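You operate a simulated robot arm through the tools that you are given. There is no shell and no other tool. Be economical: measure what you need, move in short steps, check, and stop when the job is done.

Carry out the task below with a simulated robot arm. There is one attempt and no reset: what you move stays moved.

TASK
Set the big nut to the card's height and lock it.
Fine: lay the red cap on the bench and back the small nut off first; lock with the small nut.

It is judged by the outcome, as a careful person would: the job done as asked, and still so three seconds after it is handed in. It fails if anything else is knocked over, pushed out of place, dropped, spilled or broken. Lids that push on must go on centred and level and be pressed home; caps that screw on are set level and turned clockwise until they are tight.

THE ROBOT
A 6-joint arm with a two-finger parallel gripper, fixed in place. Base frame: the origin is at the foot of the arm, x ahead of it, y to its left, z up; the work surface is at about z = 12. Lengths are in mm, angles in degrees, forces in N, time in s.
With the tool pointing down near the work surface it reaches from about 140 to 580 mm from the base axis. Its first joint turns from -66.0 to 66.0 degrees. Payload 2.1 kg.
The tool frame sits at the grasp point between the pads (the TCP): z along the fingers, y along the line on which they close. The tips reach 30 mm beyond it. The gripper opens to 94 mm. The fingers are 28 mm wide and 10 mm thick; the gripper's body (50 by 96 mm) begins 55 mm behind the TCP.
Orientation is told as [roll, pitch, yaw] about the base's x, y, z axes, in that order, counted from this pose: with the fingers straight down and closing along the base's y, the tool's x points along the base's -x, its y along +y and its z along -z.

THE INTERFACE
- The arm moves only by the tool move_arm. Its arguments are lists of equal length, an entry for each row: "xyz": the shift along the tool's x, y, z in units of 30 mm (1.0 is 30 mm), a list of three; "angular": the turn, a rotation vector about the tool's x, y, z in units of 8 degrees (1.0 is 8 degrees), a list of three. In form: {"xyz": [[dx, dy, dz], ...], "angular": [[wx, wy, wz], ...]}. A call has 1 to 8 rows; each row shifts and turns the commanded pose from where the row before left it, along the tool's axes as they then stand. "gripper" is the finger opening in mm, from 0 to 94, set as the call begins (left out, the last holds). A call with a number of a shift or a turn outside -1 to 1 is refused whole. A row lasts 0.2 s, in which the tool goes at most 50 mm and 8.6 degrees; a call with a longer step from one row to the next is refused whole, and so is a gripper value outside its range. Where a pose cannot be reached the arm comes as near as it can. A force on the tool above 40 N (or 10 N above the force at the start of the call, whichever is more), or a blocked arm, ends the call early, and 0.2 s more pass. Each finger travels about 72 mm/s and halts on what it meets, pressing with about 44 N; the grip force reading is that of the motor and also rises with nothing between the fingers. The clock runs only during rows and for 0.2 s after the last one: add rows that do not move to give the fingers time. The reply holds the time, the measured pose of the TCP, the force on the tool along the base axes, the opening and the grip force, in the units named above and with some noise.
- Cameras (640 x 400 px; columns grow to the right, rows downward): "scene" is fixed at [26.3, -355, 489.1]; the picture's right is [0.95, -0.30, 0.00], its down [-0.16, -0.51, -0.85] and it looks along [0.25, 0.81, -0.53] (base axes); focal length 214 px, centre (320, 200). "wrist" rides on the gripper at [-37, 0, -58] in the tool frame; the picture's right is [0.00, -1.00, 0.00], its down [0.97, 0.00, -0.24] and it looks along [0.24, 0.00, 0.97] (tool axes); focal length 218 px, centre (320, 200). There is no depth. A picture from a camera that has moved, and an enlarged one, comes with that camera's place and axes in the base frame and with its lens.
- get_image(camera): a new picture of that camera. The clock stands still meanwhile.
- close_up(camera, box): a new picture of the part [left, top, right, bottom] of that camera's present view, enlarged. The clock stands still meanwhile.
- finish_job(): hands the job in; it is judged then, once.

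Go step by step. Nothing tells you positions but the pictures and the camera data: compare them with the known pose of the tool, close in by small moves and look again before you grip or let go. The budget is 120 turns and 76 pictures, counting those below and the enlarged ones. Unless the task says otherwise, let go and move clear before handing in, and close with one line.

The tools are called after ">>>" as a command line: name --argument value ..., lists and objects as JSON in quotes. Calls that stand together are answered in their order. move_arm: Moves the arm, as the interface text tells. Its arguments: {"type":"object","properties":{"xyz":{"type":"array"},"angular":{"type":"array"},"gripper":{"type":"number"}},"required":["xyz","angular"]} The other tools are called the same way: get_image (camera) takes a picture; close_up (camera, box) takes an enlarged picture of a part of a camera's view; finish_job () hands the job in.

At the start:

```text
t: 0.0
position: [355.8, 101.6, 340.8]
tool_rot: [0.0, 0.0, 0.1]
wrist_force: [-0.1, -0.3, 0.9]
grip_width: 94.0
gripper_force: 0.0
```

scene: 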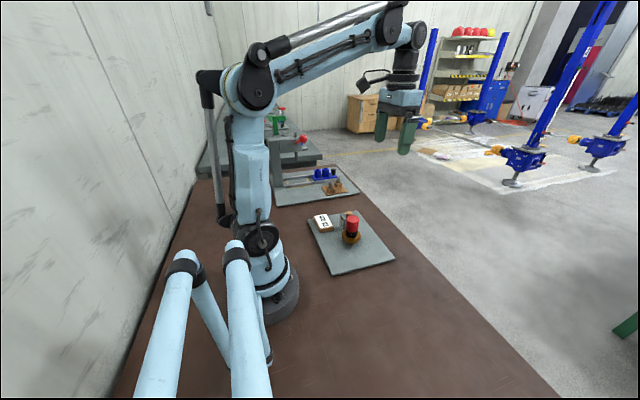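
wrist: 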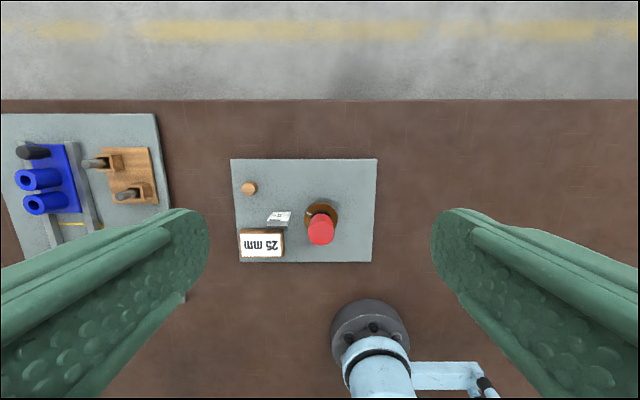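

I see a plate with a red-capped post, a card reading 25 mm, and a few small items. I'll enlarge both views first.

>>> close_up --camera "wrist" --box '[220, 150, 390, 270]'

>>> close_up --camera "scene" --box '[300, 200, 400, 280]'

```text
3.33 times, centred on (305, 210) of wrist
camera zoom: at [392.9, 101.9, 398.1], right [0.0, -1.0, 0.0], down [-0.97, 0.0, 0.24], along [-0.24, 0.0, -0.97], focal length 728 px, centre (370, 167)
```

zoom: 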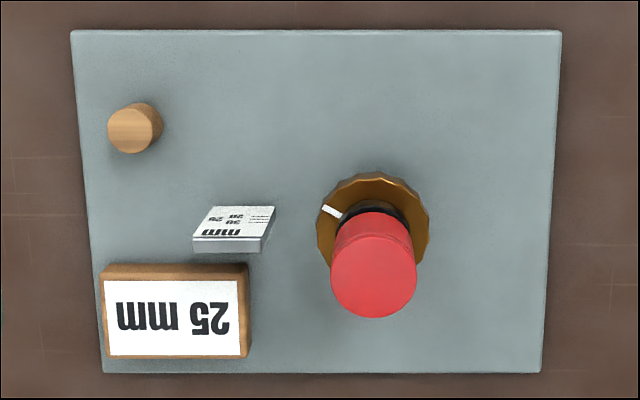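

```text
5.00 times, centred on (350, 240) of scene
camera zoom: at [26.3, -355.0, 489.1], right [0.95, -0.3, 0.0], down [-0.16, -0.51, -0.85], along [0.25, 0.81, -0.53], focal length 1072 px, centre (170, 0)
```

zoom: 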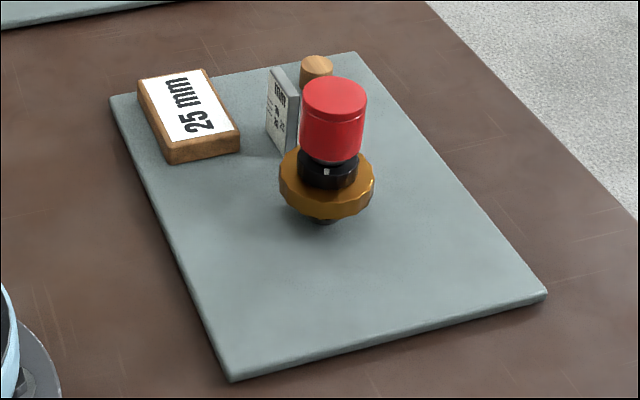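

The stack looks to be near x 272, y 101: red cap on top, black small nut, brass big nut, with a scale standing beside it. I'll go lower for a closer look.

>>> move_arm --xyz '[[0, 0, 1], [0, 0, 1], [0, 0, 1], [0, 0, 1]]' --angular '[[0, 1, 0], [0, 1, 0], [0, 1, 0], [0, 0, 0]]'

>>> get_image --camera "wrist"

```text
t: 1.0
position: [329.5, 100.4, 225.1]
tool_rot: [0.0, 24.1, -0.1]
wrist_force: [-0.5, 0.2, -0.6]
grip_width: 93.7
gripper_force: 0.0
```

```text
71 pictures are left
camera wrist: at [388.3, 100.3, 263.3], right [0.0, -1.0, 0.0], down [-0.79, 0.0, 0.62], along [-0.62, 0.0, -0.79], focal length 218 px, centre (320, 200)
```

wrist: 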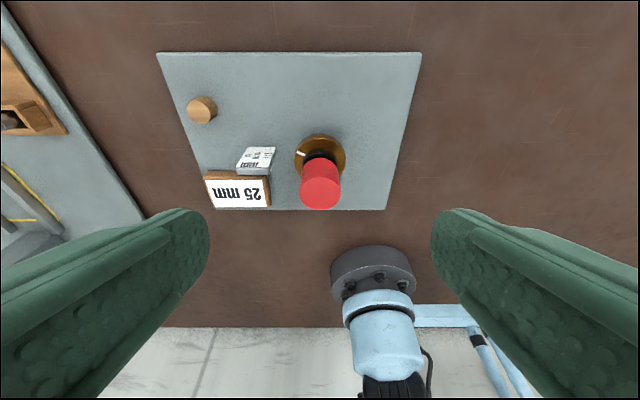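

The tilt works and the scale faces me. Enlarging it.

>>> close_up --camera "wrist" --box '[180, 110, 370, 220]'

>>> move_arm --xyz '[[-1, 0, 0], [-1, 0, 0], [-0.5, 0, 0.5], [0, 0, 0.7], [0, 0, 0.7], [0, 0, 0]]' --angular '[[0, 1, 0], [0, 1, 0], [0, 1, 0], [0, 0, 0], [0, 0, 0], [0, 0, 0]]'

>>> get_image --camera "wrist"

```text
3.37 times, centred on (275, 165) of wrist
camera zoom: at [388.3, 100.3, 263.3], right [0.0, -1.0, 0.0], down [-0.79, 0.0, 0.62], along [-0.62, 0.0, -0.79], focal length 735 px, centre (472, 318)
```

zoom: 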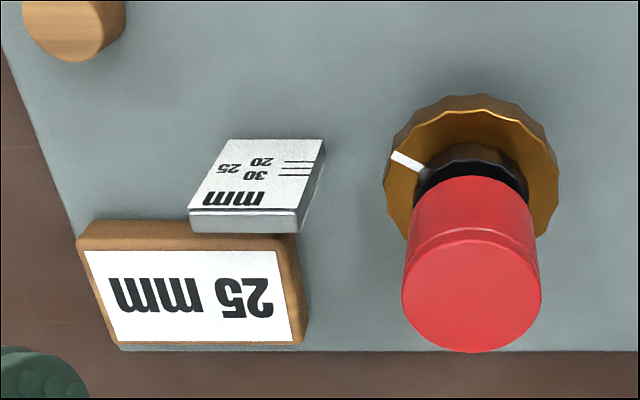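

```text
t: 2.4
position: [349.7, 143.6, 156.9]
tool_rot: [3.3, 27.3, 0.0]
wrist_force: [0.1, 0.4, 0.8]
grip_width: 93.8
gripper_force: 0.2
out of reach, approached as far as the arm can: row 1, 2, 3
```

```text
69 pictures are left
camera wrist: at [410.2, 140.1, 191.2], right [-0.03, -1.0, -0.05], down [-0.75, -0.01, 0.66], along [-0.66, 0.06, -0.75], focal length 218 px, centre (320, 200)
```

wrist: 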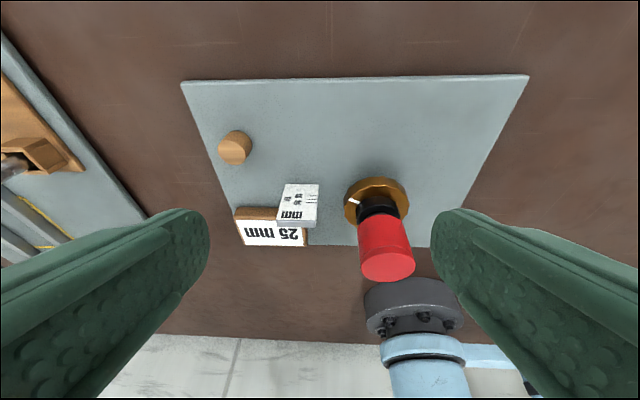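

The scale carries lines for 20, 25 and 30. I'll enlarge from here to judge the nut against them.

>>> close_up --camera "wrist" --box '[265, 165, 425, 285]'

>>> close_up --camera "scene" --box '[330, 203, 390, 248]'

```text
3.33 times, centred on (345, 225) of wrist
camera zoom: at [410.2, 140.1, 191.2], right [-0.03, -1.0, -0.05], down [-0.75, -0.01, 0.66], along [-0.66, 0.06, -0.75], focal length 728 px, centre (237, 117)
```

zoom: 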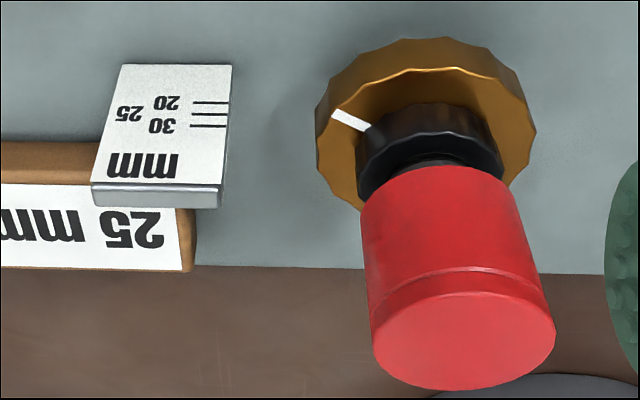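

```text
8.89 times, centred on (360, 226) of scene
camera zoom: at [26.3, -355.0, 489.1], right [0.95, -0.3, 0.0], down [-0.16, -0.51, -0.85], along [0.25, 0.81, -0.53], focal length 1906 px, centre (-36, -27)
```

zoom: 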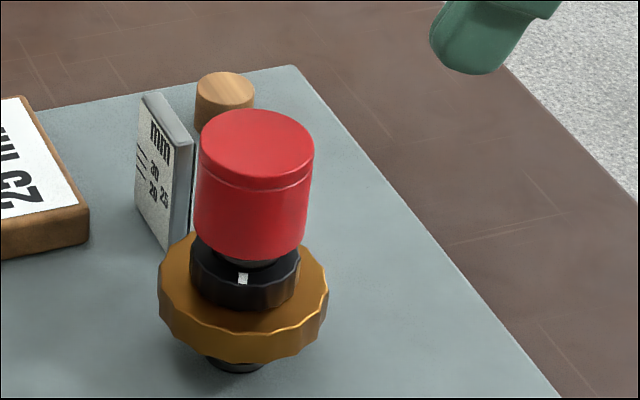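

The axis is near (271.5, 100.5): cap top at about z 103, brass nut from about 33 to 46. I'll back up and straighten the tool to see how the pose follows.

>>> move_arm --xyz '[[0, 0, -1], [0, 0, -1], [0, 0, -1], [0, 0, 0]]' --angular '[[0, -1, 0], [0, -1, 0], [0, -1, 0], [0, -0.4, 0]]'

```text
t: 3.4
position: [379.8, 135.6, 240.5]
tool_rot: [3.0, 0.1, -1.7]
wrist_force: [-0.3, -0.6, 0.3]
grip_width: 94.1
gripper_force: 0.2
```

Straightening, then going to the post's -y side and rolling to get a low side view.

>>> move_arm --xyz '[[0.6, -1, 0], [0.6, -1, 0], [0.6, -1, 0], [0.6, -1, 0], [0.6, -1, 0], [0, -0.2, 0.5], [0, 0, 0.5]]' --angular '[[0.375, 0, -0.21], [0, 0, 0], [0, 0, 0], [0, 0, 0], [0, 0, 0], [0, 0, 0], [0, 0, 0]]'

>>> move_arm --xyz '[[0, 0, 0], [0, 0, 0], [0, 0, 0], [0, 0, 0], [0, 0, 0], [0, 0, 0], [0, 0, 0]]' --angular '[[-1, 0, 0], [-1, 0, 0], [-1, 0, 0], [-1, 0, 0], [-1, 0, 0], [-1, 0, 0], [-1, 0, 0]]'

>>> get_image --camera "wrist"

```text
t: 5.0
position: [289.0, -18.1, 209.2]
tool_rot: [0.0, 0.1, -0.1]
wrist_force: [-1.0, 0.2, 0.3]
grip_width: 94.0
gripper_force: 0.0
```

```text
t: 6.6
position: [289.6, -13.7, 209.6]
tool_rot: [55.9, 0.0, -0.1]
wrist_force: [-0.5, 0.3, 0.3]
grip_width: 93.7
gripper_force: 0.1
out of reach, approached as far as the arm can: row 7
```

```text
66 pictures are left
camera wrist: at [328.7, -60.5, 241.9], right [0.0, -0.56, -0.83], down [-0.97, -0.2, 0.13], along [-0.24, 0.8, -0.54], focal length 218 px, centre (320, 200)
```

wrist: 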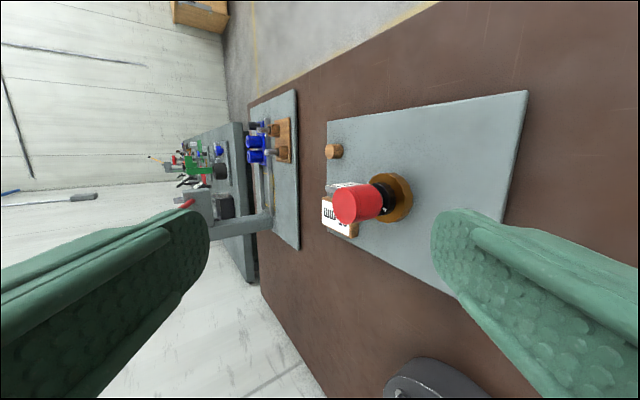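

Rolling works. Lowering straight down 75 mm for a more level view.

>>> move_arm --xyz '[[0, -0.83, 0.56], [0, -0.83, 0.56], [0, -0.42, 0.28]]' --angular '[[0, 0, 0], [0, 0, 0], [0, 0, 0]]'

>>> get_image --camera "wrist"

```text
t: 7.4
position: [290.9, -12.2, 133.3]
tool_rot: [55.8, 0.0, -0.2]
wrist_force: [1.0, -0.3, 0.7]
grip_width: 94.1
gripper_force: 0.1
```

```text
65 pictures are left
camera wrist: at [328.9, -60.9, 165.9], right [0.0, -0.56, -0.83], down [-0.97, -0.2, 0.13], along [-0.24, 0.8, -0.55], focal length 218 px, centre (320, 200)
```

wrist: 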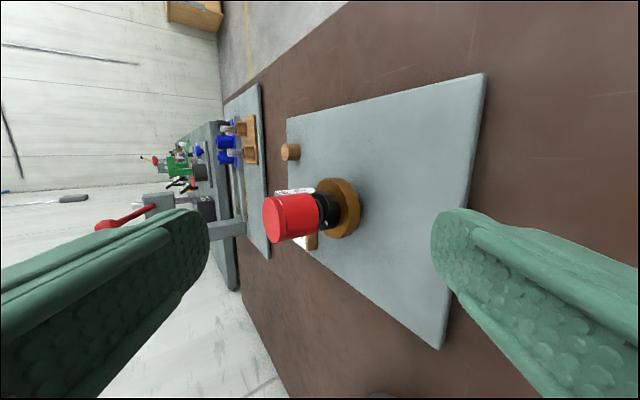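

>>> close_up --camera "wrist" --box '[255, 170, 375, 260]'

```text
4.44 times, centred on (315, 215) of wrist
camera zoom: at [328.9, -60.9, 165.9], right [0.0, -0.56, -0.83], down [-0.97, -0.2, 0.13], along [-0.24, 0.8, -0.55], focal length 970 px, centre (342, 133)
```

zoom: 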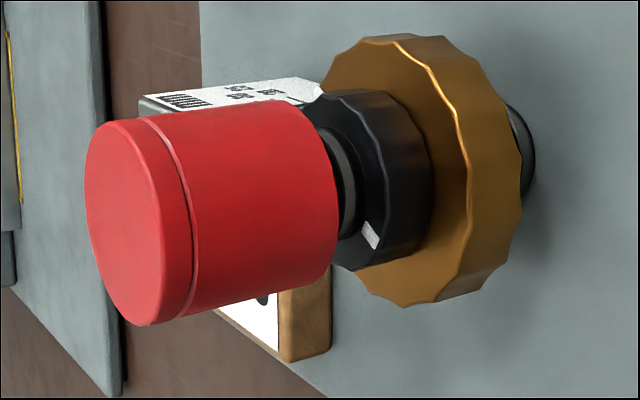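

The side view shows a push-on looking cap, then the thread, the black lock nut, and the brass nut with its top roughly 27 mm above the plate. I'll rise, unroll and go above the cap.

>>> move_arm --xyz '[[0, 0.83, -0.56], [0, 0.83, -0.56], [0, 0.83, -0.56]]' --angular '[[0, 0, 0], [0, 0, 0], [0, 0, 0]]'

>>> move_arm --xyz '[[0, 0, 0], [0, 0, 0], [0, 0, 0], [0, 0, 0], [0, 0, 0], [0, 0, 0], [0, 0, 0]]' --angular '[[1, 0, 0], [1, 0, 0], [1, 0, 0], [1, 0, 0], [1, 0, 0], [1, 0, 0], [0.97, 0, 0.02]]'

>>> move_arm --xyz '[[0.2, 1, 0], [0.2, 1, 0], [0.2, 1, 0], [0, 0.7, 0], [0, 0, 0]]' --angular '[[0, 0, 0], [0, 0, 0], [0, 0, 0], [0, 0, 0], [0, 0, 0]]'

>>> get_image --camera "wrist"

```text
t: 8.2
position: [292.0, -13.2, 225.9]
tool_rot: [55.8, 0.0, -0.1]
wrist_force: [-1.0, 0.1, 0.4]
grip_width: 93.8
gripper_force: 0.0
```

```text
t: 9.8
position: [290.7, -14.5, 226.1]
tool_rot: [0.0, 0.2, -0.1]
wrist_force: [0.5, -0.3, -0.5]
grip_width: 94.0
gripper_force: 0.0
```

```text
t: 11.0
position: [274.1, 98.5, 225.2]
tool_rot: [0.2, 0.1, -0.2]
wrist_force: [0.6, -0.4, 0.1]
grip_width: 94.1
gripper_force: 0.0
```

```text
63 pictures are left
camera wrist: at [311.6, 97.7, 282.2], right [0.0, -1.0, 0.0], down [-0.97, 0.0, 0.24], along [-0.24, 0.0, -0.97], focal length 218 px, centre (320, 200)
```

wrist: 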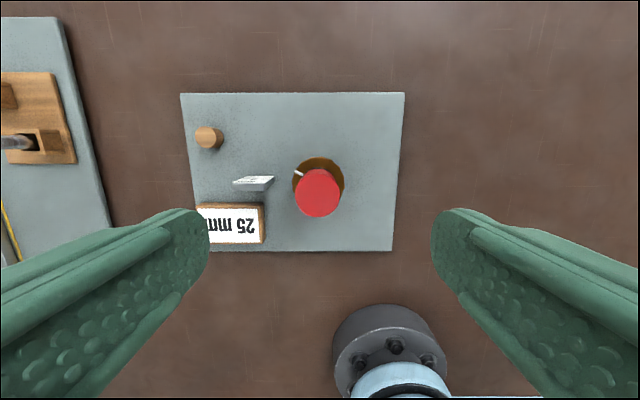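

The cap is centred near (272, 100). I'll narrow the fingers to 60 to clear the scale, and descend around the cap.

>>> move_arm --xyz '[[0.07, 0.05, 0], [0, 0, 0], [0, 0, 1], [0, 0, 1], [0, 0, 1], [0, 0, 0.5], [0, 0, 0]]' --angular '[[0, 0, 0], [0, 0, 0], [0, 0, 0], [0, 0, 0], [0, 0, 0], [0, 0, 0], [0, 0, 0]]' --gripper 60

>>> get_image --camera "wrist"

>>> close_up --camera "scene" --box '[310, 190, 400, 260]'

```text
t: 12.6
position: [271.0, 99.4, 121.3]
tool_rot: [0.2, 0.2, -0.2]
wrist_force: [-0.4, -0.3, 0.7]
grip_width: 60.1
gripper_force: 0.1
```

```text
62 pictures are left
camera wrist: at [309.1, 99.7, 178.5], right [0.0, -1.0, 0.0], down [-0.97, 0.0, 0.24], along [-0.24, 0.0, -0.97], focal length 218 px, centre (320, 200)
```

wrist: 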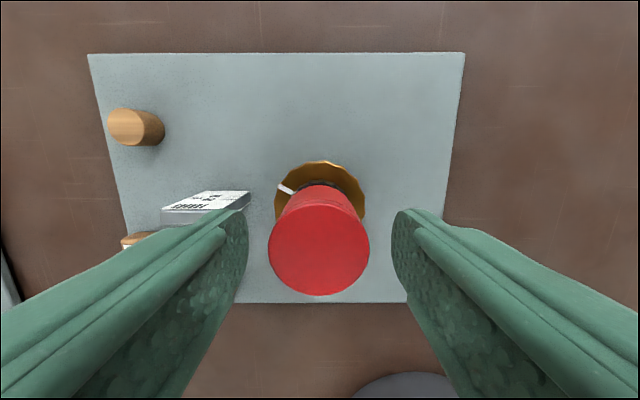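

```text
5.71 times, centred on (355, 225) of scene
camera zoom: at [26.3, -355.0, 489.1], right [0.95, -0.3, 0.0], down [-0.16, -0.51, -0.85], along [0.25, 0.81, -0.53], focal length 1226 px, centre (120, 57)
```

zoom: 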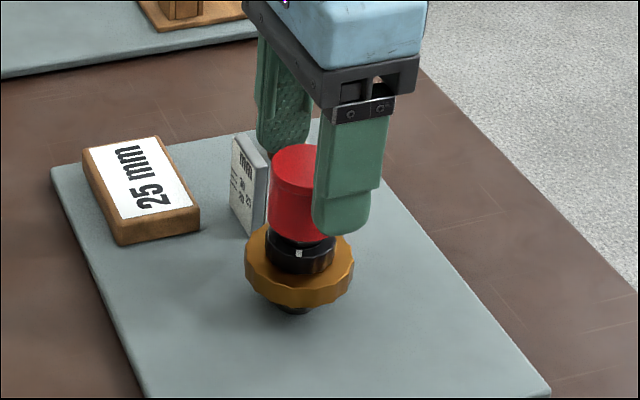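

Aligned well. Down 20 mm and close gently on the cap.

>>> move_arm --xyz '[[-0.05, 0.01, 0.35], [0, 0, 0.35], [0, 0, 0]]' --angular '[[0, 0, 0], [0, 0, 0], [0, 0, 0]]'

>>> move_arm --xyz '[[0, 0, 0], [0, 0, 0], [0, 0, 0]]' --angular '[[0, 0, 0], [0, 0, 0], [0, 0, 0]]' --gripper 30

>>> move_arm --xyz '[[0, 0, -0.1], [0, 0, -0.1], [0, 0, 0]]' --angular '[[0, 0, 0], [0, 0, 0], [0, 0, 0]]'

```text
t: 13.4
position: [271.9, 99.9, 99.0]
tool_rot: [0.1, 0.0, -0.1]
wrist_force: [-0.4, 0.2, -0.2]
grip_width: 59.8
gripper_force: 0.2
```

```text
t: 14.2
position: [272.3, 99.6, 98.1]
tool_rot: [0.2, 0.1, -0.1]
wrist_force: [0.1, -0.2, -0.6]
grip_width: 36.9
gripper_force: 43.7
```

```text
t: 15.0
position: [271.4, 99.4, 105.8]
tool_rot: [0.2, 0.1, -0.1]
wrist_force: [-0.5, 0.2, 0.3]
grip_width: 37.0
gripper_force: 44.5
```

The cap gives no resistance. Lifting another 45 mm and looking.

>>> move_arm --xyz '[[0, 0, -0.5], [0, 0, -0.5], [0, 0, -0.5], [0, 0, -0.5], [0, 0, -0.5]]' --angular '[[0, 0, 0], [0, 0, 0], [0, 0, 0], [0, 0, 0], [0, 0, 0]]'

>>> close_up --camera "scene" --box '[310, 170, 420, 260]'

>>> get_image --camera "scene"

```text
t: 16.2
position: [273.8, 99.9, 179.8]
tool_rot: [0.2, 0.1, -0.1]
wrist_force: [-1.4, 0.8, 0.5]
grip_width: 36.6
gripper_force: 44.6
```

```text
4.44 times, centred on (365, 215) of scene
camera zoom: at [26.3, -355.0, 489.1], right [0.95, -0.3, 0.0], down [-0.16, -0.51, -0.85], along [0.25, 0.81, -0.53], focal length 953 px, centre (120, 133)
```

zoom: 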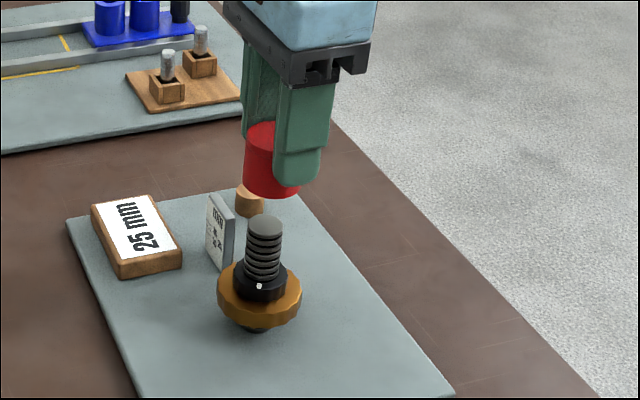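

```text
59 pictures are left
```

scene: 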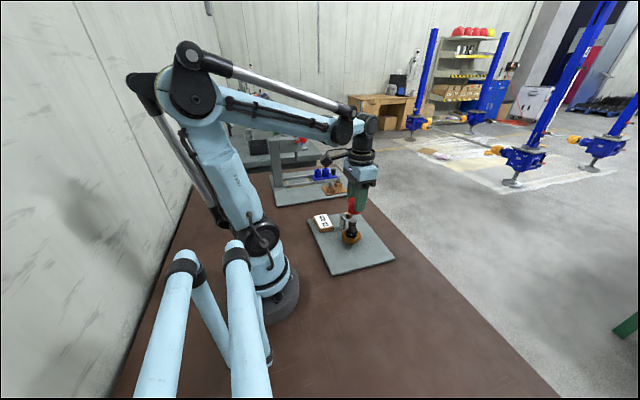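

The cap is off, exposing the thread. I'll carry it to bare bench near (300, -75), beyond the plate's edge.

>>> move_arm --xyz '[[-0.15, -1, 0], [-0.15, -1, 0], [-0.15, -1, 0], [-0.15, -1, 0], [-0.15, -1, 0], [-0.15, -0.8, 0], [0, 0, 0]]' --angular '[[0, 0, 0], [0, 0, 0], [0, 0, 0], [0, 0, 0], [0, 0, 0], [0, 0, 0], [0, 0, 0]]'

>>> move_arm --xyz '[[0, 0, 1], [0, 0, 1], [0, 0, 1], [0, 0, 0.7], [0, 0, 0]]' --angular '[[0, 0, 0], [0, 0, 0], [0, 0, 0], [0, 0, 0], [0, 0, 0]]'

>>> get_image --camera "wrist"

>>> close_up --camera "scene" --box '[310, 220, 430, 310]'

```text
t: 17.8
position: [300.0, -74.1, 180.6]
tool_rot: [0.2, 0.1, -0.1]
wrist_force: [-0.2, -0.2, -0.3]
grip_width: 36.6
gripper_force: 44.1
```

```text
t: 19.0
position: [297.6, -74.2, 68.7]
tool_rot: [0.2, 0.1, -0.1]
wrist_force: [0.4, -0.1, -0.4]
grip_width: 36.7
gripper_force: 43.7
```

```text
58 pictures are left
camera wrist: at [335.4, -74.4, 126.1], right [0.0, -1.0, 0.0], down [-0.97, 0.0, 0.24], along [-0.24, 0.0, -0.97], focal length 218 px, centre (320, 200)
```

wrist: 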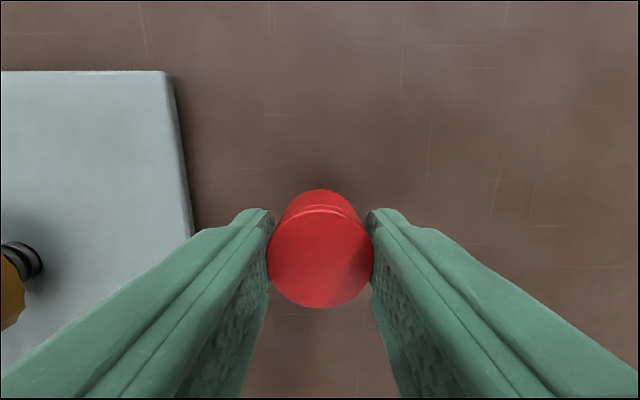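

```text
4.44 times, centred on (370, 265) of scene
camera zoom: at [26.3, -355.0, 489.1], right [0.95, -0.3, 0.0], down [-0.16, -0.51, -0.85], along [0.25, 0.81, -0.53], focal length 953 px, centre (98, -89)
```

zoom: 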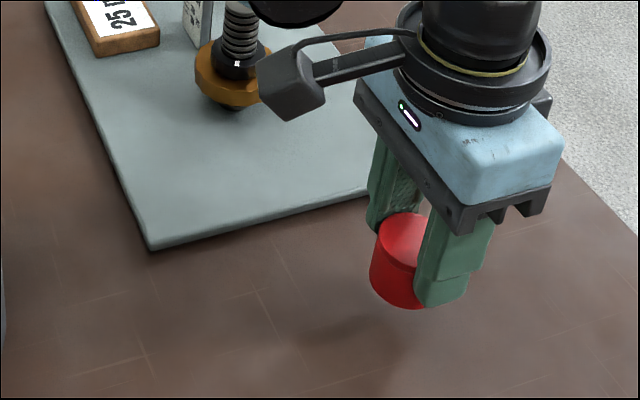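

Clear space under the cap. Lowering in small steps until it touches.

>>> move_arm --xyz '[[0, 0, 0.4], [0, 0, 0.2], [0, 0, 0.1], [0, 0, 0.05], [0, 0, 0.05], [0, 0, 0.05], [0, 0, 0.05], [0, 0, 0.05]]' --angular '[[0, 0, 0], [0, 0, 0], [0, 0, 0], [0, 0, 0], [0, 0, 0], [0, 0, 0], [0, 0, 0], [0, 0, 0]]'

>>> move_arm --xyz '[[0, 0, 0.04], [0, 0, 0.04], [0, 0, 0.04]]' --angular '[[0, 0, 0], [0, 0, 0], [0, 0, 0]]'

```text
t: 20.8
position: [298.7, -74.4, 41.5]
tool_rot: [0.3, 0.2, 0.0]
wrist_force: [-0.5, 1.1, 11.4]
grip_width: 36.5
gripper_force: 44.0
stopped in row 8: the force on the tool passed its limit (the readings are from after the stop); the commanded pose is now the measured one
```

```text
t: 21.2
position: [298.3, -74.8, 41.2]
tool_rot: [0.1, 0.2, -0.1]
wrist_force: [-1.0, 1.0, 13.3]
grip_width: 36.8
gripper_force: 44.3
stopped in row 1: the force on the tool passed its limit (the readings are from after the stop); the commanded pose is now the measured one
```

Touched at TCP z ≈ 41.3, so the bench is at about 12. Releasing and rising.

>>> move_arm --xyz '[[0, 0, 0], [0, 0, 0], [0, 0, 0]]' --angular '[[0, 0, 0], [0, 0, 0], [0, 0, 0]]' --gripper 60

>>> move_arm --xyz '[[0, 0, -0.5], [0, 0, -1], [0, 0, -1], [0, 0, -1], [0, 0, -1], [0, 0, 0]]' --angular '[[0, 0, 0], [0, 0, 0], [0, 0, 0], [0, 0, 0], [0, 0, 0], [0, 0, 0]]'

>>> get_image --camera "wrist"

```text
t: 22.0
position: [299.3, -73.5, 40.9]
tool_rot: [0.3, 0.2, -0.1]
wrist_force: [0.3, -1.1, 0.2]
grip_width: 59.9
gripper_force: 0.0
```

```text
t: 23.4
position: [298.2, -74.6, 175.9]
tool_rot: [0.3, 0.2, 0.0]
wrist_force: [0.0, 0.6, 0.9]
grip_width: 60.3
gripper_force: 0.1
```

```text
56 pictures are left
camera wrist: at [336.5, -74.5, 234.1], right [0.0, -1.0, 0.0], down [-0.97, 0.0, 0.24], along [-0.24, 0.0, -0.97], focal length 218 px, centre (320, 200)
```

wrist: 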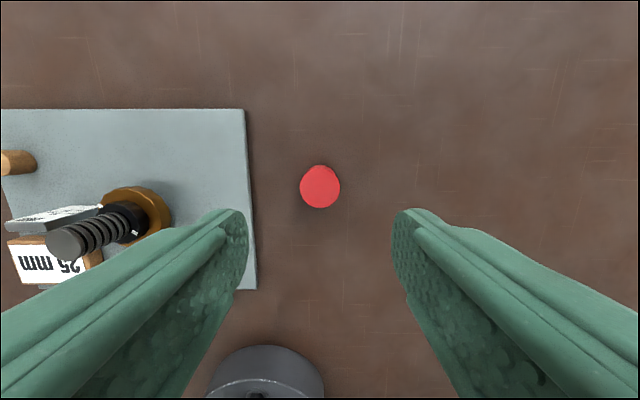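

The cap stands upright on the bench. Now, with the fingers closed, I'll touch the plate at y ≈ 30 to get the reference height.

>>> move_arm --xyz '[[0.2, 0.9, 0], [0.2, 0.9, 0], [0.2, 0.9, 0], [0.27, 0.79, 0], [0, 0, 1], [0, 0, 1], [0, 0, 1], [0, 0, 0.85]]' --angular '[[0, 0, 0], [0, 0, 0], [0, 0, 0], [0, 0, 0], [0, 0, 0], [0, 0, 0], [0, 0, 0], [0, 0, 0]]' --gripper 0

>>> move_arm --xyz '[[0, 0, 0.1], [0, 0, 0.05], [0, 0, 0.05], [0, 0, 0.05], [0, 0, 0.05], [0, 0, 0.05], [0, 0, 0.05], [0, 0, 0.05]]' --angular '[[0, 0, 0], [0, 0, 0], [0, 0, 0], [0, 0, 0], [0, 0, 0], [0, 0, 0], [0, 0, 0], [0, 0, 0]]'

>>> move_arm --xyz '[[0, 0, 0.04], [0, 0, 0.04], [0, 0, 0.04], [0, 0, 0.04], [0, 0, 0.04], [0, 0, 0.04]]' --angular '[[0, 0, 0], [0, 0, 0], [0, 0, 0], [0, 0, 0], [0, 0, 0], [0, 0, 0]]'

```text
t: 25.2
position: [272.8, 28.2, 62.0]
tool_rot: [0.3, 0.2, -0.1]
wrist_force: [0.1, 0.1, -0.1]
grip_width: 0.0
gripper_force: 32.7
```

```text
t: 27.0
position: [272.7, 31.8, 48.0]
tool_rot: [0.3, 0.2, -0.1]
wrist_force: [0.6, 0.8, -0.1]
grip_width: 0.0
gripper_force: 33.1
```

```text
t: 28.1
position: [274.2, 31.3, 41.3]
tool_rot: [0.2, 0.2, 0.0]
wrist_force: [-1.4, 0.3, 12.1]
grip_width: 0.1
gripper_force: 33.0
stopped in row 5: the force on the tool passed its limit (the readings are from after the stop); the commanded pose is now the measured one
```

Plate contact at TCP z ≈ 41.3. Taking repeat readings to average the noise, then I'll touch the big nut's top.

>>> move_arm --xyz '[[0, 0, 0]]' --angular '[[0, 0, 0]]'

>>> move_arm --xyz '[[0, 0, 0]]' --angular '[[0, 0, 0]]'

>>> move_arm --xyz '[[0, 0, 0]]' --angular '[[0, 0, 0]]'

>>> move_arm --xyz '[[0, 0, -1], [0, 0, -1], [0, 0.6, 0], [0, 0.65, 0], [0, 0, 0]]' --angular '[[0, 0, 0], [0, 0, 0], [0, 0, 0], [0, 0, 0], [0, 0, 0]]'

>>> get_image --camera "wrist"

```text
t: 28.5
position: [273.3, 31.4, 41.5]
tool_rot: [0.1, 0.3, -0.1]
wrist_force: [-1.9, 0.2, 19.3]
grip_width: 0.0
gripper_force: 32.9
```

```text
t: 28.9
position: [272.7, 30.5, 41.7]
tool_rot: [0.3, 0.2, -0.2]
wrist_force: [-1.7, 0.4, 23.6]
grip_width: 0.0
gripper_force: 32.8
```

```text
t: 29.3
position: [274.6, 31.5, 41.5]
tool_rot: [0.1, 0.3, -0.1]
wrist_force: [-1.7, -0.3, 27.7]
grip_width: 0.0
gripper_force: 32.9
```

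```text
t: 30.5
position: [274.2, 67.6, 102.0]
tool_rot: [0.2, 0.3, -0.1]
wrist_force: [-0.6, 0.2, 0.1]
grip_width: 0.0
gripper_force: 33.2
```

```text
55 pictures are left
camera wrist: at [312.9, 68.7, 158.6], right [0.0, -1.0, 0.0], down [-0.97, 0.0, 0.25], along [-0.25, 0.0, -0.97], focal length 218 px, centre (320, 200)
```

wrist: 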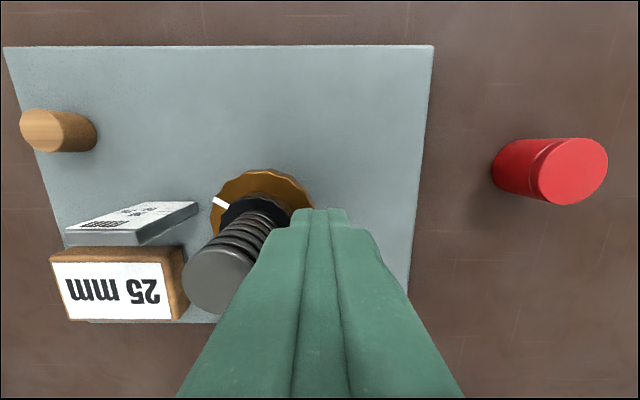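

Reference: plate top at TCP z 41.55. Tips at y ≈ 68 overlap only the brass nut's rim; lowering slowly.

>>> move_arm --xyz '[[0, 0, 0.4], [0, 0, 0.3], [0, 0, 0.05], [0, 0, 0.05], [0, 0, 0.05], [0, 0, 0.05], [0, 0, 0.05], [0, 0, 0.05]]' --angular '[[0, 0, 0], [0, 0, 0], [0, 0, 0], [0, 0, 0], [0, 0, 0], [0, 0, 0], [0, 0, 0], [0, 0, 0]]'

>>> move_arm --xyz '[[0, 0, 0.04], [0, 0, 0.04], [0, 0, 0.04], [0, 0, 0.04], [0, 0, 0.04], [0, 0, 0.04]]' --angular '[[0, 0, 0], [0, 0, 0], [0, 0, 0], [0, 0, 0], [0, 0, 0], [0, 0, 0]]'

```text
t: 31.9
position: [273.0, 68.1, 76.9]
tool_rot: [0.2, 0.5, -0.1]
wrist_force: [-3.1, -1.1, 20.7]
grip_width: 0.1
gripper_force: 33.0
stopped in row 6: the force on the tool passed its limit (the readings are from after the stop); the commanded pose is now the measured one
```

```text
t: 32.3
position: [275.3, 69.1, 77.5]
tool_rot: [0.2, 0.7, -0.2]
wrist_force: [-1.9, -0.7, 20.4]
grip_width: 0.2
gripper_force: 32.6
stopped in row 1: the force on the tool passed its limit (the readings are from after the stop); the commanded pose is now the measured one
```

Brass top is at about 35.5 mm above the plate, so its underside would be around 21.5. I want a low side view under the nut to see how far down the thread goes and which face the scale relates to.

>>> move_arm --xyz '[[0, 0, -1], [0, 0, -1], [-0.25, -0.8, 0], [-0.25, -0.8, 0]]' --angular '[[0, 0, 0], [0, 0, 0], [0, 0, 0], [0, 0, 0]]'

>>> move_arm --xyz '[[0, 0, 0], [0, 0, 0], [0, 0, 0], [0, 0, 0], [0, 0, 0], [0, 0, 0], [0, 0, 0]]' --angular '[[-1, 0, 0], [-1, 0, 0], [-1, 0, 0], [-1, 0, 0], [-1, 0, 0], [-1, 0, 0], [-0.95, 0, 0]]'

>>> move_arm --xyz '[[0, -0.83, 0.56], [0, -0.62, 0.42], [0, 0, 0]]' --angular '[[0, 0, 0], [0, 0, 0], [0, 0, 0]]'

>>> get_image --camera "wrist"

```text
t: 33.3
position: [288.6, 19.4, 135.8]
tool_rot: [0.2, 0.5, -0.2]
wrist_force: [0.1, -0.5, 0.1]
grip_width: 0.0
gripper_force: 33.1
```

```text
t: 34.9
position: [288.4, 19.7, 135.9]
tool_rot: [56.0, 0.5, 0.0]
wrist_force: [-0.2, -0.3, 0.2]
grip_width: 0.0
gripper_force: 33.6
```

```text
t: 35.7
position: [288.3, 21.6, 83.0]
tool_rot: [55.7, 0.5, -0.1]
wrist_force: [0.7, -0.1, -0.1]
grip_width: 0.0
gripper_force: 33.0
```

```text
54 pictures are left
camera wrist: at [326.6, -26.2, 114.6], right [-0.01, -0.56, -0.83], down [-0.97, -0.2, 0.14], along [-0.24, 0.8, -0.54], focal length 218 px, centre (320, 200)
```

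wrist: 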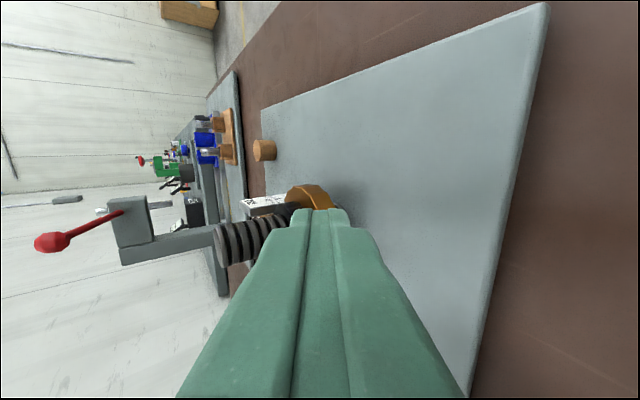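

The closed fingers block the view; opening them.

>>> move_arm --xyz '[[0, 0, 0], [0, 0, 0], [0, 0, 0]]' --angular '[[0, 0, 0], [0, 0, 0], [0, 0, 0]]' --gripper 80

>>> close_up --camera "wrist" --box '[200, 150, 380, 280]'

```text
t: 36.5
position: [287.7, 21.7, 84.3]
tool_rot: [55.8, 0.5, -0.1]
wrist_force: [0.1, 0.3, -0.6]
grip_width: 80.1
gripper_force: 0.2
```

```text
3.08 times, centred on (290, 215) of wrist
camera zoom: at [326.6, -26.3, 114.9], right [-0.01, -0.56, -0.83], down [-0.97, -0.2, 0.14], along [-0.24, 0.8, -0.54], focal length 672 px, centre (412, 154)
```

zoom: 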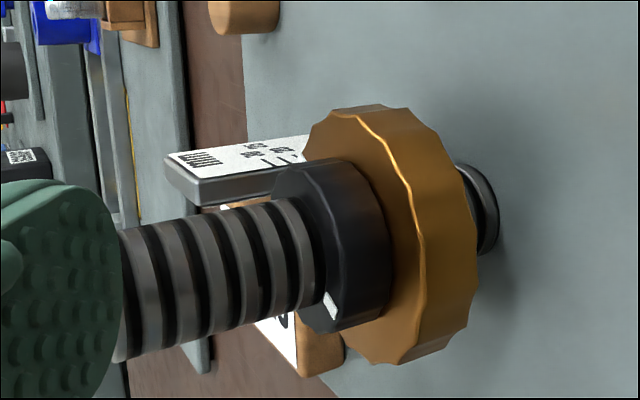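

The thread runs right down to the plate, so the nut can be lowered. I take the height to be that of the nut's top face (35.5 now, wants 25). Unrolling and moving above the post.

>>> move_arm --xyz '[[0, 0.83, -0.56], [0, 0.83, -0.56], [0, 0.83, -0.56], [0, 0, 0]]' --angular '[[0, 0, 0], [0, 0, 0], [0, 0, 0], [0, 0, 0]]' --gripper 60

>>> move_arm --xyz '[[0, 0, 0], [0, 0, 0], [0, 0, 0], [0, 0, 0], [0, 0, 0], [0, 0, 0], [0, 0, 0]]' --angular '[[1, 0, 0], [1, 0, 0], [1, 0, 0], [1, 0, 0], [1, 0, 0], [1, 0, 0], [0.98, 0.06, 0]]'

>>> move_arm --xyz '[[0.25, 1, 0], [0.25, 1, 0], [0, 0.6, 0], [0, 0, 0]]' --angular '[[0, 0, 0], [0, 0, 0], [0, 0, 0], [0, 0, 0]]'

>>> get_image --camera "wrist"

```text
t: 37.5
position: [289.8, 19.1, 173.5]
tool_rot: [55.8, 0.5, -0.1]
wrist_force: [-0.3, -0.6, 0.5]
grip_width: 59.9
gripper_force: 0.1
```

```text
t: 39.1
position: [292.0, 19.9, 173.1]
tool_rot: [-0.3, 0.9, -0.1]
wrist_force: [-0.2, 0.2, 0.2]
grip_width: 60.2
gripper_force: 0.0
```

```text
t: 40.1
position: [274.7, 95.9, 174.1]
tool_rot: [0.0, 1.0, -0.1]
wrist_force: [0.5, 0.3, -0.7]
grip_width: 60.2
gripper_force: 0.0
```

```text
52 pictures are left
camera wrist: at [312.5, 97.7, 231.0], right [0.0, -1.0, 0.0], down [-0.97, 0.0, 0.26], along [-0.26, 0.0, -0.97], focal length 218 px, centre (320, 200)
```

wrist: 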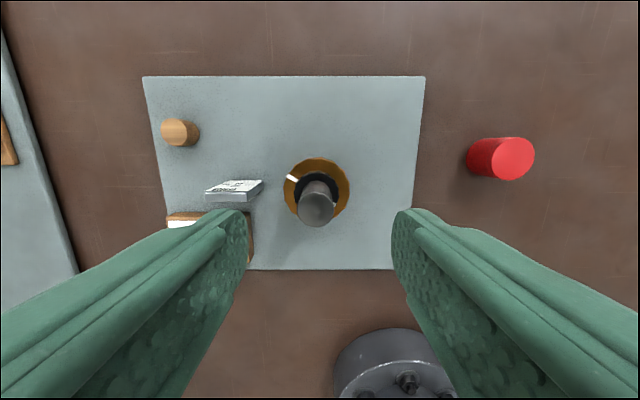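

The axis is at about (271.8, 100). I'll correct the small tilt and test how far the wrist yaws, starting negative so that I can loosen counter-clockwise.

>>> move_arm --xyz '[[0.09, 0.1, 0], [0, 0, 0], [0, 0, 0], [0, 0, 0], [0, 0, 0], [0, 0, 0], [0, 0, 0], [0, 0, 0]]' --angular '[[0, -0.125, 0], [0, 0, 1], [0, 0, 1], [0, 0, 1], [0, 0, 1], [0, 0, 1], [0, 0, 1], [0, 0, 1]]'

>>> move_arm --xyz '[[0, 0, 0], [0, 0, 0], [0, 0, 0], [0, 0, 0], [0, 0, 0], [0, 0, 0], [0, 0, 0], [0, 0, 0]]' --angular '[[0, 0, 1], [0, 0, 1], [0, 0, 1], [0, 0, 1], [0, 0, 1], [0, 0, 1], [0, 0, 1], [0, 0, 1]]'

```text
t: 41.9
position: [271.8, 102.5, 173.5]
tool_rot: [0.1, 0.0, -56.2]
wrist_force: [-0.8, 0.0, 0.4]
grip_width: 60.1
gripper_force: 0.1
```

```text
t: 43.7
position: [272.1, 102.5, 173.6]
tool_rot: [0.0, 0.1, -120.1]
wrist_force: [-0.7, 0.7, -0.2]
grip_width: 59.8
gripper_force: 0.1
```

Still free at -120°. Checking a bit further.

>>> move_arm --xyz '[[0, 0, 0], [0, 0, 0], [0, 0, 0], [0, 0, 0], [0, 0, 0], [0, 0, 0], [0, 0, 0], [0, 0, 0]]' --angular '[[0, 0, 1], [0, 0, 1], [0, 0, 1], [0, 0, 1], [0, 0, 1], [0, 0, 1], [0, 0, 1], [0, 0, 1]]'

>>> get_image --camera "wrist"

```text
t: 45.5
position: [278.9, -55.3, 175.2]
tool_rot: [-0.2, 0.0, 176.2]
wrist_force: [0.1, -0.3, 0.4]
grip_width: 60.1
gripper_force: 0.1
out of reach, approached as far as the arm can: row 5, 6, 7, 8
```

```text
51 pictures are left
camera wrist: at [242.8, -52.4, 231.7], right [0.07, 1.0, 0.0], down [0.97, -0.07, 0.24], along [0.24, -0.01, -0.97], focal length 218 px, centre (320, 200)
```

wrist: 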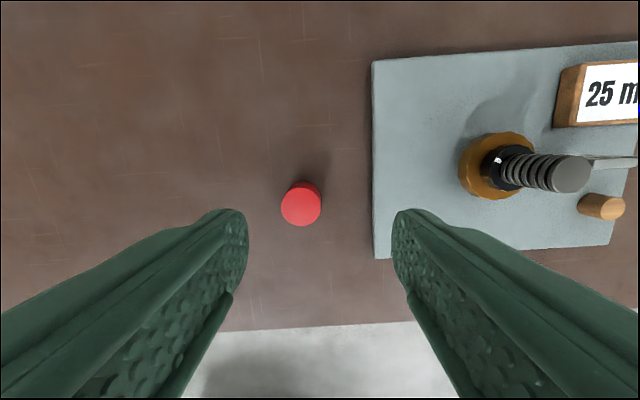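

The limit is near -150° there; I'll stay inside -144. Turning back and returning over the axis.

>>> move_arm --xyz '[[0, 0, 0], [0, 0, 0], [0, 0, 0], [0, 0, 0], [0, 0, 0], [0, 0, 0]]' --angular '[[0, 0, -1], [0, 0, -1], [0, 0, -1], [0, 0, -1], [0, 0, -1], [0, 0, -0.5]]'

```text
t: 46.9
position: [279.8, -55.0, 173.2]
tool_rot: [0.1, 0.0, -139.9]
wrist_force: [-0.5, -0.1, 0.1]
grip_width: 60.0
gripper_force: 0.0
```

>>> move_arm --xyz '[[0.627, -0.823, 0], [0.627, -0.823, 0], [0.627, -0.823, 0], [0.627, -0.823, 0], [0.627, -0.823, 0], [0, 0, 0]]' --angular '[[0, 0, 0], [0, 0, 0], [0, 0, 0], [0, 0, 0], [0, 0, 0], [0, 0, 0]]'

>>> move_arm --xyz '[[0, 0, 0]]' --angular '[[0, 0, 0]]'

>>> get_image --camera "wrist"

```text
t: 48.3
position: [271.8, 103.1, 174.4]
tool_rot: [0.0, 0.0, -140.1]
wrist_force: [0.5, 0.1, 0.0]
grip_width: 60.2
gripper_force: 0.0
```

```text
t: 48.7
position: [271.7, 101.9, 174.2]
tool_rot: [0.0, 0.0, -140.1]
wrist_force: [0.0, -0.2, 0.5]
grip_width: 59.8
gripper_force: 0.0
```

```text
50 pictures are left
camera wrist: at [243.8, 78.8, 231.2], right [-0.64, 0.77, 0.0], down [0.74, 0.62, 0.24], along [0.18, 0.15, -0.97], focal length 218 px, centre (320, 200)
```

wrist: 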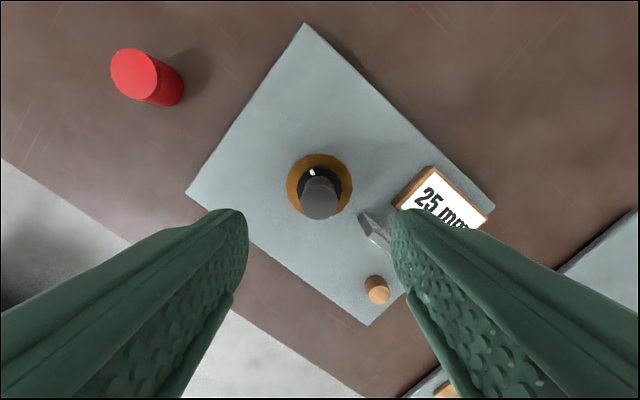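

Slight correction, then down around the post to TCP z ≈ 84 with a check before gripping the small nut.

>>> move_arm --xyz '[[-0.07, 0.045, 0], [0, 0, 1], [0, 0, 1], [0, 0, 1], [0, 0, 0], [0, 0, 0]]' --angular '[[0, 0, 0], [0, 0, 0], [0, 0, 0], [0, 0, 0], [0, 0, 0], [0, 0, 0]]'

>>> get_image --camera "wrist"

>>> close_up --camera "scene" --box '[320, 190, 390, 250]'

```text
t: 50.1
position: [270.8, 97.6, 82.1]
tool_rot: [0.0, 0.0, -140.0]
wrist_force: [-0.2, 0.5, 0.1]
grip_width: 60.3
gripper_force: 0.0
```

```text
49 pictures are left
camera wrist: at [242.9, 74.4, 139.4], right [-0.64, 0.77, 0.0], down [0.74, 0.62, 0.24], along [0.18, 0.15, -0.97], focal length 218 px, centre (320, 200)
```

wrist: 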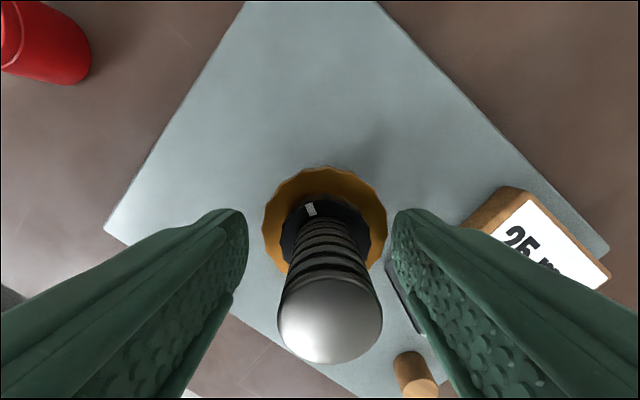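

```text
6.67 times, centred on (355, 220) of scene
camera zoom: at [26.3, -355.0, 489.1], right [0.95, -0.3, 0.0], down [-0.16, -0.51, -0.85], along [0.25, 0.81, -0.53], focal length 1430 px, centre (87, 67)
```

zoom: 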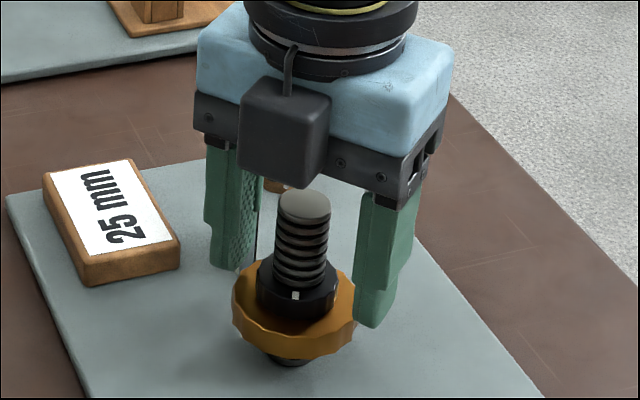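

About 2 mm off to one side; correcting and lowering to TCP z 80, then closing on the small nut.

>>> move_arm --xyz '[[0.05, -0.065, 0.06], [0, 0, 0]]' --angular '[[0, 0, 0], [0, 0, 0]]'

>>> move_arm --xyz '[[0, 0, 0], [0, 0, 0], [0, 0, 0]]' --angular '[[0, 0, 0], [0, 0, 0], [0, 0, 0]]' --gripper 20

```text
t: 50.7
position: [269.0, 100.2, 80.3]
tool_rot: [0.1, 0.0, -139.9]
wrist_force: [0.4, 1.4, -0.2]
grip_width: 60.1
gripper_force: 0.1
```

```text
t: 51.5
position: [270.5, 99.8, 81.2]
tool_rot: [0.0, 0.0, -140.1]
wrist_force: [2.4, -2.3, -2.1]
grip_width: 35.7
gripper_force: 45.5
```

Gripped at 35.7 mm. Turning counter-clockwise to loosen.

>>> move_arm --xyz '[[0, 0, 0], [0, 0, 0], [0, 0, 0], [0, 0, -0.003], [0, 0, -0.003], [0, 0, -0.003], [0, 0, -0.003], [0, 0, -0.003]]' --angular '[[0, 0, -1], [0, 0, -1], [0, 0, -1], [0, 0, -1], [0, 0, -1], [0, 0, -1], [0, 0, -1], [0, 0, -1]]'

>>> get_image --camera "wrist"

>>> close_up --camera "scene" --box '[320, 190, 390, 250]'

```text
t: 53.3
position: [270.2, 100.7, 81.8]
tool_rot: [-0.3, -0.1, -76.0]
wrist_force: [-16.6, -9.7, 26.0]
grip_width: 35.9
gripper_force: 45.3
```

```text
47 pictures are left
camera wrist: at [280.1, 65.2, 139.4], right [-0.97, -0.24, 0.0], down [-0.24, 0.94, 0.24], along [-0.06, 0.23, -0.97], focal length 218 px, centre (320, 200)
```

wrist: 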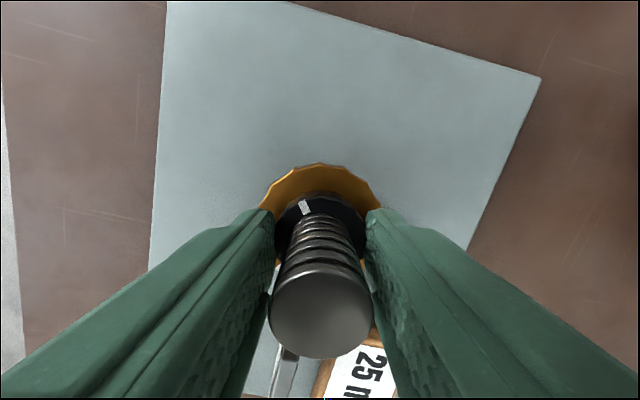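

```text
6.67 times, centred on (355, 220) of scene
camera zoom: at [26.2, -355.0, 489.1], right [0.95, -0.3, 0.0], down [-0.16, -0.51, -0.85], along [0.25, 0.81, -0.53], focal length 1430 px, centre (87, 67)
```

zoom: 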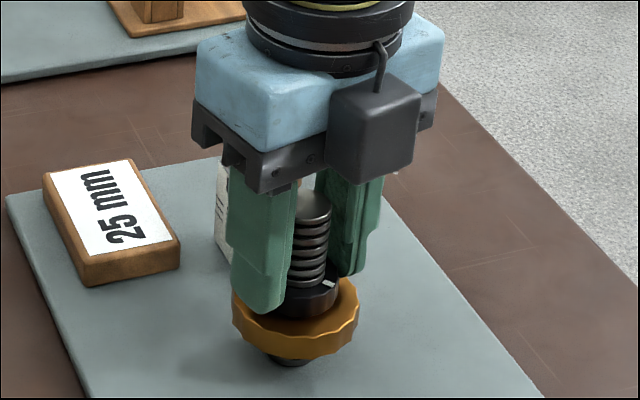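

The small nut's mark turned with the fingers. Releasing and rising to see whether the brass nut stayed put.

>>> move_arm --xyz '[[0, 0, 0], [0, 0, 0], [0, 0, -1], [0, 0, -1], [0, 0, 0]]' --angular '[[0, 0, 0], [0, 0, 0], [0, 0, 0], [0, 0, 0], [0, 0, 0]]' --gripper 68

>>> get_image --camera "wrist"

```text
t: 54.5
position: [270.2, 100.8, 143.2]
tool_rot: [0.0, 0.0, -76.0]
wrist_force: [0.0, 0.8, 0.1]
grip_width: 67.8
gripper_force: 0.0
```

```text
45 pictures are left
camera wrist: at [280.3, 65.6, 200.7], right [-0.97, -0.24, 0.0], down [-0.23, 0.94, 0.24], along [-0.06, 0.23, -0.97], focal length 218 px, centre (320, 200)
```

wrist: 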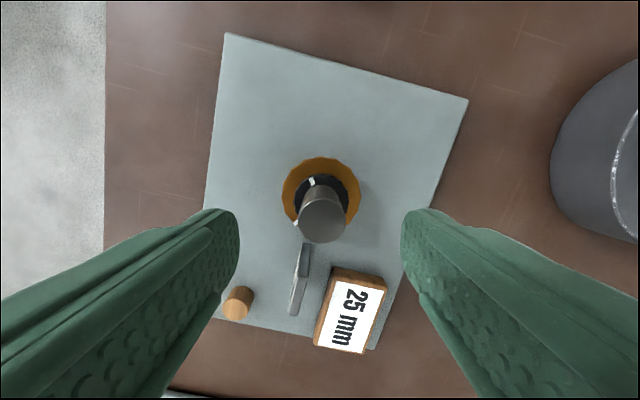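

The brass nut's mark stayed at 65°, so only the small nut turned. To lower the brass nut I turn clockwise, so I'll wind the wrist to the positive side first.

>>> move_arm --xyz '[[0, 0, 0], [0, 0, 0], [0, 0, 0], [0, 0, 0], [0, 0, 0], [0, 0, 0], [0, 0, 0], [0, 0, 0]]' --angular '[[0, 0, -1], [0, 0, -1], [0, 0, -1], [0, 0, -1], [0, 0, -1], [0, 0, -1], [0, 0, -1], [0, 0, -1]]'

>>> move_arm --xyz '[[0, 0, 0], [0, 0, 0], [0, 0, 0], [0, 0, 0], [0, 0, 0], [0, 0, 0], [0, 0, 0], [0, 0, 0]]' --angular '[[0, 0, -1], [0, 0, -1], [0, 0, -1], [0, 0, -1], [0, 0, -1], [0, 0, -1], [0, 0, -1], [0, 0, -1]]'

>>> move_arm --xyz '[[0, 0, 0], [0, 0, 0], [0, 0, 0], [0, 0, 0], [0, 0, 0], [0, 0, 0], [0, 0, 0], [0, 0, 0]]' --angular '[[0, 0, -1], [0, 0, -1], [0, 0, -1], [0, 0, -1], [0, 0, -1], [0, 0, -1], [0, 0, -1], [0, 0, -1]]'

>>> move_arm --xyz '[[0, 0, 0], [0, 0, 0], [0, 0, 0], [0, 0, 0]]' --angular '[[0, 0, -1], [0, 0, -1], [0, 0, -1], [0, 0, -1]]'

```text
t: 56.3
position: [272.2, 100.7, 141.9]
tool_rot: [0.0, 0.0, -11.9]
wrist_force: [-0.1, 0.6, 0.1]
grip_width: 67.8
gripper_force: 0.1
```

```text
t: 58.1
position: [271.1, 101.1, 142.7]
tool_rot: [0.1, 0.1, 52.1]
wrist_force: [-0.1, -0.3, 0.5]
grip_width: 67.8
gripper_force: 0.0
```

```text
t: 59.9
position: [270.4, 101.1, 142.5]
tool_rot: [0.0, 0.0, 116.1]
wrist_force: [0.3, 0.0, 0.3]
grip_width: 68.1
gripper_force: 0.1
```

```text
t: 60.9
position: [270.6, 101.4, 142.9]
tool_rot: [0.0, 0.0, 148.1]
wrist_force: [-0.1, 0.1, 0.0]
grip_width: 68.0
gripper_force: 0.0
```

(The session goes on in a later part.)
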